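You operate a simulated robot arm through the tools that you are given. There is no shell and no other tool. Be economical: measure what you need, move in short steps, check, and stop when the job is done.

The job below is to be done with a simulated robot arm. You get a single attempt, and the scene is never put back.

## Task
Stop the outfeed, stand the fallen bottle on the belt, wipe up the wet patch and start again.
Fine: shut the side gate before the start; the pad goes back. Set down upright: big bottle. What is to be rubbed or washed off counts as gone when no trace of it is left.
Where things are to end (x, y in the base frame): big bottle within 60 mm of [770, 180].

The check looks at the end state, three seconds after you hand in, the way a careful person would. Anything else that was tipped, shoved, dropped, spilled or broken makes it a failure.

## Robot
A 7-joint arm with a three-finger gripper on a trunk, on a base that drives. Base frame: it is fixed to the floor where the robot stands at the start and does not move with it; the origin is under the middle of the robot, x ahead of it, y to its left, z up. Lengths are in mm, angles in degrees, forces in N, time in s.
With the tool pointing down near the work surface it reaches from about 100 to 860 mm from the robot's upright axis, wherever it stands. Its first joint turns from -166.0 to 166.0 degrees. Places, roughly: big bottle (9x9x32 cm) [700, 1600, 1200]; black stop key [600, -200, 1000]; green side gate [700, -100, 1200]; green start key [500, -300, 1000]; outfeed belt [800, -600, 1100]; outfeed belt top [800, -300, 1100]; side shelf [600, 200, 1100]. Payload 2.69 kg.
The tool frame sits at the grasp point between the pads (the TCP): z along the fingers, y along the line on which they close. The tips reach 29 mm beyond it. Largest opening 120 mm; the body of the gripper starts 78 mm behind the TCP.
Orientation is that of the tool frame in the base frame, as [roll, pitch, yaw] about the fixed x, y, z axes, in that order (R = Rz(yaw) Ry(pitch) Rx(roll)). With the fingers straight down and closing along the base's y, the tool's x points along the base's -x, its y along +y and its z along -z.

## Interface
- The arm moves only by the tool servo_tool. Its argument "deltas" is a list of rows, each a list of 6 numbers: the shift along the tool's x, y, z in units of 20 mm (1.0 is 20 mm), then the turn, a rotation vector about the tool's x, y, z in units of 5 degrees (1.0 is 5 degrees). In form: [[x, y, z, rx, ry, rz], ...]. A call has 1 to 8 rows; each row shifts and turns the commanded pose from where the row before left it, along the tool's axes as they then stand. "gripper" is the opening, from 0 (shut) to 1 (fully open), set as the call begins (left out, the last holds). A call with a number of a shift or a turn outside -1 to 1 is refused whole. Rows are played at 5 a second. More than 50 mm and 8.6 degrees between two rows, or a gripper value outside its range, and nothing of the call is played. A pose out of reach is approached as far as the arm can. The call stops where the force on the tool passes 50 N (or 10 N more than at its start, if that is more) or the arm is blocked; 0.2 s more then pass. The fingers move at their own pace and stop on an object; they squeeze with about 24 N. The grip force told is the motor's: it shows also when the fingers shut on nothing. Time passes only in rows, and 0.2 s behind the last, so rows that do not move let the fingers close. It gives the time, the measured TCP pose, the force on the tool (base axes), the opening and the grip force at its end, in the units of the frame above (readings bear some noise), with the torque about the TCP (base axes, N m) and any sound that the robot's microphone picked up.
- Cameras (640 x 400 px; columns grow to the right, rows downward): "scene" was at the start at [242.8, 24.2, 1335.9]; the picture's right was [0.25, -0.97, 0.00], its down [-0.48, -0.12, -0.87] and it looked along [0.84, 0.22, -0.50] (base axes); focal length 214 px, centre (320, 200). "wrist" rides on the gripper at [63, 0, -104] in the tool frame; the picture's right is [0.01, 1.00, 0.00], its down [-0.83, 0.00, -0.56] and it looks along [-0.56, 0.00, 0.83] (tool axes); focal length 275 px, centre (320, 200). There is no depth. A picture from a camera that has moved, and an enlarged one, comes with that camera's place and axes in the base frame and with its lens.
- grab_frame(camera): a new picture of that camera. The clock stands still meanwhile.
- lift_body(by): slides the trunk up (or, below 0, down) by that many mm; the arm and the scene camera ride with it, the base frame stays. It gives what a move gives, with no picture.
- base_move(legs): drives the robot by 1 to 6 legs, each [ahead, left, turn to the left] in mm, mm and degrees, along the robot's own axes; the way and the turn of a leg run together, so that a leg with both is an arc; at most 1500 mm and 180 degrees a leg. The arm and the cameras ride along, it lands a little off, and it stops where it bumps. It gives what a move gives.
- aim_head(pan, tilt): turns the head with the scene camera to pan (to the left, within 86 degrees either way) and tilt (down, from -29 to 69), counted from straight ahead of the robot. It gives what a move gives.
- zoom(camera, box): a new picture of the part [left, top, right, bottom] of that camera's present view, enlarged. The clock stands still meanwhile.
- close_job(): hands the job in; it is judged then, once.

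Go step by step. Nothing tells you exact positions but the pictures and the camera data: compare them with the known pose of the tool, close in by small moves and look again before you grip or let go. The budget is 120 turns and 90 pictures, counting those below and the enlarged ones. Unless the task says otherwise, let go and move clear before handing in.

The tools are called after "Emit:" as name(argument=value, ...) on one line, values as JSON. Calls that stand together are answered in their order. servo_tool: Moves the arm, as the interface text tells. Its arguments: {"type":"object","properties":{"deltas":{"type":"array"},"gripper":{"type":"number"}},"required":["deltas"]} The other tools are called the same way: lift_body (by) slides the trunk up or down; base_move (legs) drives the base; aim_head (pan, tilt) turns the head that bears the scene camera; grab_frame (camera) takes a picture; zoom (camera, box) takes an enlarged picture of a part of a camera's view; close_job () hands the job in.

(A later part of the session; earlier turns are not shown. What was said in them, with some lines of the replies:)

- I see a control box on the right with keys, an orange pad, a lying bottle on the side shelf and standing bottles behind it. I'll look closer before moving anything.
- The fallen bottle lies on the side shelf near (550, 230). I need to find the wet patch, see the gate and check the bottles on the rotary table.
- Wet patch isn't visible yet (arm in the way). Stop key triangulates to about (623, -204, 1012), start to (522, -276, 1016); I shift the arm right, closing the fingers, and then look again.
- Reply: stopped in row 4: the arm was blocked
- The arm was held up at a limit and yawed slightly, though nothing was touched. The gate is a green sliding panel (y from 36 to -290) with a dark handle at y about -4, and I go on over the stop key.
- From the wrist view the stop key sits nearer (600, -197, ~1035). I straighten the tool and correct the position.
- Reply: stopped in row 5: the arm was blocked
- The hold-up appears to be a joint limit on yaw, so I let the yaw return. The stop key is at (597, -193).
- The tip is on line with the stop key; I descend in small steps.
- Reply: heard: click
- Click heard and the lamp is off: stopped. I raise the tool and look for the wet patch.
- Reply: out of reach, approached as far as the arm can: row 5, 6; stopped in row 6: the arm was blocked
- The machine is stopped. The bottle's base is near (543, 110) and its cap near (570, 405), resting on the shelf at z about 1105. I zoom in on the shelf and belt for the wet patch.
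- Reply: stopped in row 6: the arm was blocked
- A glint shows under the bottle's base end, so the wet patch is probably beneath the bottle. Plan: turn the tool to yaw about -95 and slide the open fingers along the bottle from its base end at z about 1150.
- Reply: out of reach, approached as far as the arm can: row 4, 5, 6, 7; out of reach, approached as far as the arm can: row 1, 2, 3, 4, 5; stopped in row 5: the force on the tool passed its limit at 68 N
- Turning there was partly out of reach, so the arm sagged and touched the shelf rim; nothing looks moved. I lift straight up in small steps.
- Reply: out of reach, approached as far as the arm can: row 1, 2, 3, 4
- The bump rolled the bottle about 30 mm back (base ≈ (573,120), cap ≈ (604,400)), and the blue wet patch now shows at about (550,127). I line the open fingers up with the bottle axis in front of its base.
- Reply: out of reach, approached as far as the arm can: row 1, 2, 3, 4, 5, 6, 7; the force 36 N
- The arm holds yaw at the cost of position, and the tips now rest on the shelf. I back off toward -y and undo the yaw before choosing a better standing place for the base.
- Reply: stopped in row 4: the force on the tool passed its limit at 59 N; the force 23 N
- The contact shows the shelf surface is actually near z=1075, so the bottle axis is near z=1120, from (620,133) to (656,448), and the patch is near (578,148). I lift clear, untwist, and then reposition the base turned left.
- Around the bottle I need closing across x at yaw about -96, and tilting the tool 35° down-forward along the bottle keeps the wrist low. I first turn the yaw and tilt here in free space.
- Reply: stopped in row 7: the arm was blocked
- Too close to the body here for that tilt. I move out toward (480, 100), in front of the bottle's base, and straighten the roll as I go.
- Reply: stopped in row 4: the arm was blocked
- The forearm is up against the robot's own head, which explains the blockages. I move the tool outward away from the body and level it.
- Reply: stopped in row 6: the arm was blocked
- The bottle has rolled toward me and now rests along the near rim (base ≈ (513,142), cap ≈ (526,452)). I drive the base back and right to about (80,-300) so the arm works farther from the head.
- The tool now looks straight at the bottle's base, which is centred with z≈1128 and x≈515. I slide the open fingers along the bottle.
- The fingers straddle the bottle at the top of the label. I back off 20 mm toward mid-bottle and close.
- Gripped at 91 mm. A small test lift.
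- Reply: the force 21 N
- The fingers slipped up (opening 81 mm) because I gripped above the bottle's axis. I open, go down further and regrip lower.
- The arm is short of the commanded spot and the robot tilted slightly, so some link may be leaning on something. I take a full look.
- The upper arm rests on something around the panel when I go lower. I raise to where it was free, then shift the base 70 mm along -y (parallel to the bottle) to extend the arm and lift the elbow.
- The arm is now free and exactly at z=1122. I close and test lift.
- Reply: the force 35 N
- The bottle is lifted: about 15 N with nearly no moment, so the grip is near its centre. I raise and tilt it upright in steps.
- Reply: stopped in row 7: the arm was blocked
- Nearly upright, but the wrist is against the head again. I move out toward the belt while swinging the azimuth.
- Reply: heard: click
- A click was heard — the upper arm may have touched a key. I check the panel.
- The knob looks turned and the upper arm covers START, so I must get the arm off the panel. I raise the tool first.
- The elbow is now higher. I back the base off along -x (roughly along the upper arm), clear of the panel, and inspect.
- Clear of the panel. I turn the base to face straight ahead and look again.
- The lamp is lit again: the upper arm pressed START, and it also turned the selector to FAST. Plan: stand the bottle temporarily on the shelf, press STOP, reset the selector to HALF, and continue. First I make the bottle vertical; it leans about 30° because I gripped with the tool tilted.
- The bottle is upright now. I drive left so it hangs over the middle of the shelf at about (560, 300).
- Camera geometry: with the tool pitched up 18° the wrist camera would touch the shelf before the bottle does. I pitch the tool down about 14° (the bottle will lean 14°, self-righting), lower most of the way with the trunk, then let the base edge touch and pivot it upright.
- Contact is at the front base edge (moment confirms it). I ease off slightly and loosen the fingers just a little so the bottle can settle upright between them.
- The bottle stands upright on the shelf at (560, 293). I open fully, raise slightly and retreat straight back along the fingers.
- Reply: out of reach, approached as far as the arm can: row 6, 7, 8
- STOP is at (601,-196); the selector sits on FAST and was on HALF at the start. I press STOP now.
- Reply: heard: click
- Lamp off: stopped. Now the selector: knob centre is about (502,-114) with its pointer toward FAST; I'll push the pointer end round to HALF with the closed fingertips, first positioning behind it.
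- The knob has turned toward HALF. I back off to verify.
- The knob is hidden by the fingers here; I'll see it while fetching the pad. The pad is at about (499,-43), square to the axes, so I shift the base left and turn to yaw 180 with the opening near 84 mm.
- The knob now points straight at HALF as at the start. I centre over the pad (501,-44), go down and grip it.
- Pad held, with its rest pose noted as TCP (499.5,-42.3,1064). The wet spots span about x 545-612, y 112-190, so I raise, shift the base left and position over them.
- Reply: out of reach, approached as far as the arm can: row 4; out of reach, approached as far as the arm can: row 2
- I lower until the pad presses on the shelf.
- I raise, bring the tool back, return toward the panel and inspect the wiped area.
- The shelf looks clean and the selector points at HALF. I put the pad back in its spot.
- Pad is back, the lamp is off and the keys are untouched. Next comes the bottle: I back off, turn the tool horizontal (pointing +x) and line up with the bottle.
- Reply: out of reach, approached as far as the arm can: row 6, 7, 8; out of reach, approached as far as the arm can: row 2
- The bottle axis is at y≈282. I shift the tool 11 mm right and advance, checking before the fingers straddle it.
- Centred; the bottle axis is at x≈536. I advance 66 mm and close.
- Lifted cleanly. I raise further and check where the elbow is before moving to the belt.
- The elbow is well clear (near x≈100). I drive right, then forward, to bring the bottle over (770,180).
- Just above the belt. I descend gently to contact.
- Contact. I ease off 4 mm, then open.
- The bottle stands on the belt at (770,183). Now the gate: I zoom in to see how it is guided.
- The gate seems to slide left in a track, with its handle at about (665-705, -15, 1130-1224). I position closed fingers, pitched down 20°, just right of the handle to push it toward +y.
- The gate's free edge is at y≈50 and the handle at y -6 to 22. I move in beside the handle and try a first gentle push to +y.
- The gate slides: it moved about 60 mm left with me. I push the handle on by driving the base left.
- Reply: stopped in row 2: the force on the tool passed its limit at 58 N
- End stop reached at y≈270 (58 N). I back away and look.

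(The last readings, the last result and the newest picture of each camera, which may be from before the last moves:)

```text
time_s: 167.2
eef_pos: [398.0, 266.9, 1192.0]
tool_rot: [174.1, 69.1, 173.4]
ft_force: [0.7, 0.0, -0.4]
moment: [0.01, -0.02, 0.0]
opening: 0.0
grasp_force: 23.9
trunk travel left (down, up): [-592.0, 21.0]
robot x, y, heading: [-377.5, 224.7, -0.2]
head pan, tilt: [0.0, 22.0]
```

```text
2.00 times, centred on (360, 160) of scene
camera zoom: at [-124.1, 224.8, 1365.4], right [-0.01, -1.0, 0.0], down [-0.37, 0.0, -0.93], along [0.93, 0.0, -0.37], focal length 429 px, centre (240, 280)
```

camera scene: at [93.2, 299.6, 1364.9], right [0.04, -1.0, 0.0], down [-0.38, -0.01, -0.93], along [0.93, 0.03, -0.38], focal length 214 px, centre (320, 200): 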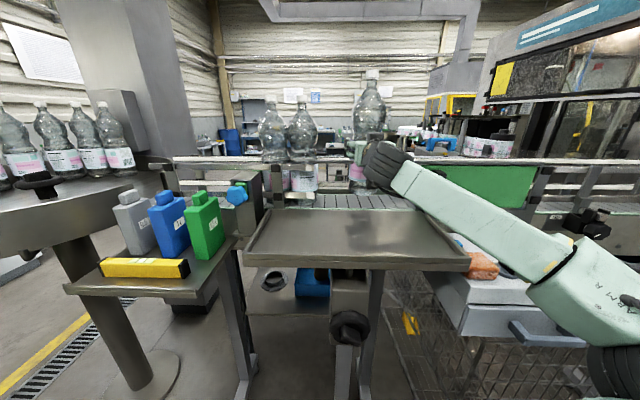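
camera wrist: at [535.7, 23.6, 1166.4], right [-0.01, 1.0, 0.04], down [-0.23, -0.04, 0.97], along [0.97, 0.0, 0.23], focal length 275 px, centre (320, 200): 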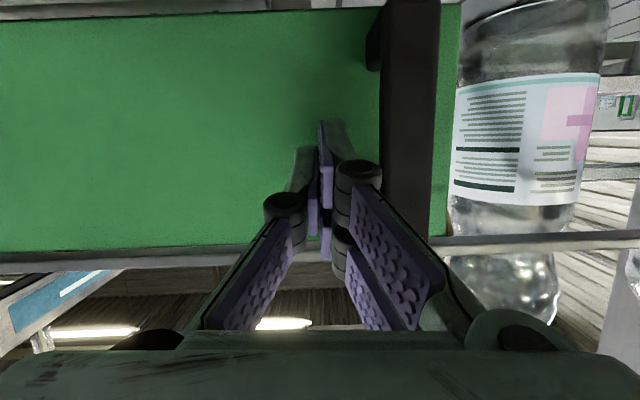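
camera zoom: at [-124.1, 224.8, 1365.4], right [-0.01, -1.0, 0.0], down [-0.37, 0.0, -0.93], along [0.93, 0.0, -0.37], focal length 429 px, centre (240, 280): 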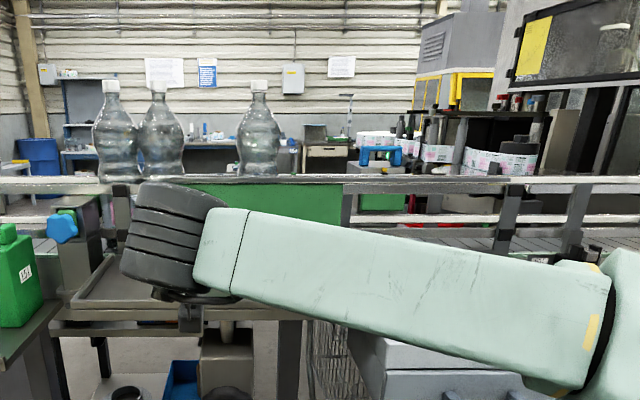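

The gate now covers the opening (y≈27 to 344) with the bottle standing behind it. Next is START, at about (509,-262,1035): I drive right, turn the tool down and approach with the arm clear of the panel.

Emit:
base_move(legs=[[0, -480, 0]])

Emit:
servo_tool(deltas=[[0.3, 0, -0.85, 0, 0, 0], [0.3, 0, -0.85, 0, 0, 0], [0.3, 0, -0.85, 0, 0, 0], [0.3, 0, -0.85, 0, 0, 0], [0, -0.6, 0, 0, 1, 0], [0, -0.6, 0, 0, 1, 0], [0, -0.6, 0, 0, 1, 0], [0, -0.6, 0, 0, 1, 0]])

Emit:
servo_tool(deltas=[[0, 0, 0, 0, 1, 0], [0, 0, 0, 0, 1, 0], [0, 0, 0, 0, 1, 0], [0, 0, 0, 0, 1, 0], [0, 0, 0, 0, 1, 0], [0, 0, 0, 0, 1, 0], [0, 0, 0, 0, 1, 0], [0, 0, 0, 0, 1, 0]])

```text
time_s: 171.4
eef_pos: [394.7, -220.8, 1191.3]
tool_rot: [174.1, 69.2, 173.2]
ft_force: [0.6, 0.4, -0.3]
moment: [0.01, 0.0, 0.01]
opening: 0.1
grasp_force: 23.4
trunk travel left (down, up): [-592.0, 21.0]
robot x, y, heading: [-373.2, -262.3, -0.7]
head pan, tilt: [0.0, 22.0]
```

```text
time_s: 173.4
eef_pos: [321.8, -230.3, 1186.0]
tool_rot: [176.4, 48.5, -179.2]
ft_force: [0.0, -0.9, 0.6]
moment: [0.02, 0.02, 0.02]
opening: 0.0
grasp_force: 24.2
trunk travel left (down, up): [-592.0, 21.0]
robot x, y, heading: [-375.9, -261.7, -0.4]
head pan, tilt: [0.0, 22.0]
stopped in row 8: the arm was blocked; the commanded pose is now the measured one
```

```text
time_s: 175.2
eef_pos: [321.1, -231.0, 1187.1]
tool_rot: [177.9, 8.5, -177.1]
ft_force: [1.2, -0.7, -0.2]
moment: [0.01, 0.0, 0.01]
opening: 0.0
grasp_force: 23.8
trunk travel left (down, up): [-592.0, 21.0]
robot x, y, heading: [-374.0, -260.4, -0.5]
head pan, tilt: [0.0, 22.0]
```

Emit:
servo_tool(deltas=[[0, 0, 0.5, 0, 0.9, 0], [0, 0, 0.5, 0.4, 0.8, 0]])

Emit:
base_move(legs=[[188, -30, 0]])

```text
time_s: 175.8
eef_pos: [323.5, -230.9, 1163.4]
tool_rot: [179.6, 0.2, -176.8]
ft_force: [0.6, 0.0, -0.4]
moment: [-0.02, 0.03, 0.01]
opening: 0.3
grasp_force: 24.2
out of reach, approached as far as the arm can: row 2
trunk travel left (down, up): [-592.0, 21.0]
robot x, y, heading: [-375.7, -259.2, -0.5]
head pan, tilt: [0.0, 22.0]
```

```text
time_s: 177.4
eef_pos: [510.6, -259.1, 1162.8]
tool_rot: [179.6, 0.4, -176.6]
ft_force: [0.2, 0.8, -0.6]
moment: [0.0, 0.07, 0.02]
opening: 0.0
grasp_force: 23.8
trunk travel left (down, up): [-592.0, 21.0]
robot x, y, heading: [-188.4, -292.0, -0.1]
head pan, tilt: [0.0, 22.0]
```

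Right above START (TCP 510.6,-259). I press.

Emit:
servo_tool(deltas=[[0, -0.1, 1, 0, 0, 0], [0, 0, 1, 0, 0, 0], [0, 0, 1, 0, 0, 0], [0, 0, 1, 0, 0, 0], [0, 0, 0.4, 0, 0, 0], [0, 0, 0.3, 0, 0, 0], [0, 0, 0.2, 0, 0, 0]])

```text
time_s: 179.0
eef_pos: [511.4, -259.8, 1066.8]
tool_rot: [179.5, 0.4, -176.6]
ft_force: [0.6, -0.4, -0.1]
moment: [0.01, -0.03, -0.01]
opening: 0.0
grasp_force: 24.3
trunk travel left (down, up): [-592.0, 21.0]
robot x, y, heading: [-186.1, -295.7, -0.5]
head pan, tilt: [0.0, 22.0]
```

Emit:
servo_tool(deltas=[[0, 0, 0.25, 0, 0, 0], [0, 0, 0.2, 0, 0, 0], [0, 0, 0.2, 0, 0, 0]])

```text
time_s: 179.8
eef_pos: [510.6, -262.3, 1057.5]
tool_rot: [179.5, 0.9, -176.8]
ft_force: [12.3, -2.3, 36.6]
moment: [-0.06, -0.02, 0.06]
opening: 6.2
grasp_force: 28.4
trunk travel left (down, up): [-592.0, 21.0]
robot x, y, heading: [-185.9, -294.2, -0.3]
head pan, tilt: [0.0, 22.0]
heard: click
```

Click heard. I raise, move clear and take a final look.

Emit:
servo_tool(deltas=[[0, 0, -0.5, 0, 0, 0], [0, 0, -1, 0, 0, 0], [0, 0, -1, 0, 0, 0], [0, 0, -1, 0, 0, 0], [0, 0, -1, 0, 0, 0]])

Emit:
base_move(legs=[[-220, 0, 0]])

Emit:
aim_head(pan=20, tilt=22)

Emit:
zoom(camera="scene", box=[180, 80, 480, 270])

```text
time_s: 181.0
eef_pos: [511.4, -261.4, 1142.5]
tool_rot: [179.6, 0.4, -176.6]
ft_force: [-0.4, -0.3, 0.0]
moment: [-0.01, 0.05, 0.04]
opening: 0.0
grasp_force: 28.8
trunk travel left (down, up): [-592.0, 21.0]
robot x, y, heading: [-190.5, -293.7, -0.5]
head pan, tilt: [0.0, 22.0]
```

```text
time_s: 182.7
eef_pos: [293.9, -262.5, 1143.1]
tool_rot: [179.6, 0.5, -176.7]
ft_force: [-0.3, 1.0, -0.8]
moment: [0.01, -0.04, -0.01]
opening: 0.1
grasp_force: 28.8
trunk travel left (down, up): [-592.0, 21.0]
robot x, y, heading: [-403.6, -291.2, -0.7]
head pan, tilt: [0.0, 22.0]
```

```text
time_s: 183.5
eef_pos: [294.1, -261.9, 1143.0]
tool_rot: [179.6, 0.4, -176.7]
ft_force: [-0.2, 0.5, -0.4]
moment: [-0.01, -0.03, 0.0]
opening: 0.0
grasp_force: 28.9
trunk travel left (down, up): [-592.0, 21.0]
robot x, y, heading: [-407.3, -290.5, -0.2]
head pan, tilt: [20.0, 22.0]
```

```text
2.11 times, centred on (330, 175) of scene
camera zoom: at [-162.6, -259.9, 1365.4], right [0.33, -0.94, 0.0], down [-0.35, -0.13, -0.93], along [0.87, 0.31, -0.37], focal length 452 px, centre (299, 253)
```

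zoom: 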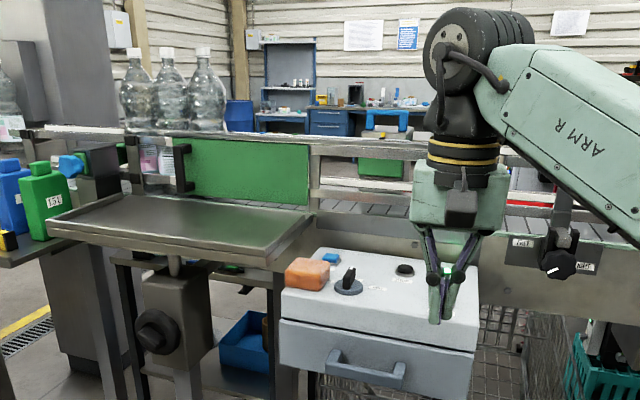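

The bottle stands behind the shut gate, the shelf is dry, the pad is back and the selector is on HALF; START clicked. I hand in now.

Emit:
close_job()

```text
The job is handed in.
```

I stopped the outfeed, stood the bottle on the belt at about (769, 183), wiped up the wet patch, put the pad back, shut the gate and pressed START. START clicked, but the arm hid the running lamp in my last picture, so I did not see it lit.

Three mishaps on the way:
- **Early start:** my upper arm pressed START by accident while I was carrying the bottle, before the gate was shut. The outfeed ran until I pressed STOP again, before the bottle went onto the belt.
- **Selector knob:** the arm also knocked the knob from HALF to FAST. I turned it back to HALF.
- **Bumps:** the gripper pushed hard against the shelf a few times, and the lying bottle rolled on the shelf. It did not fall, and I saw nothing else moved or damaged.
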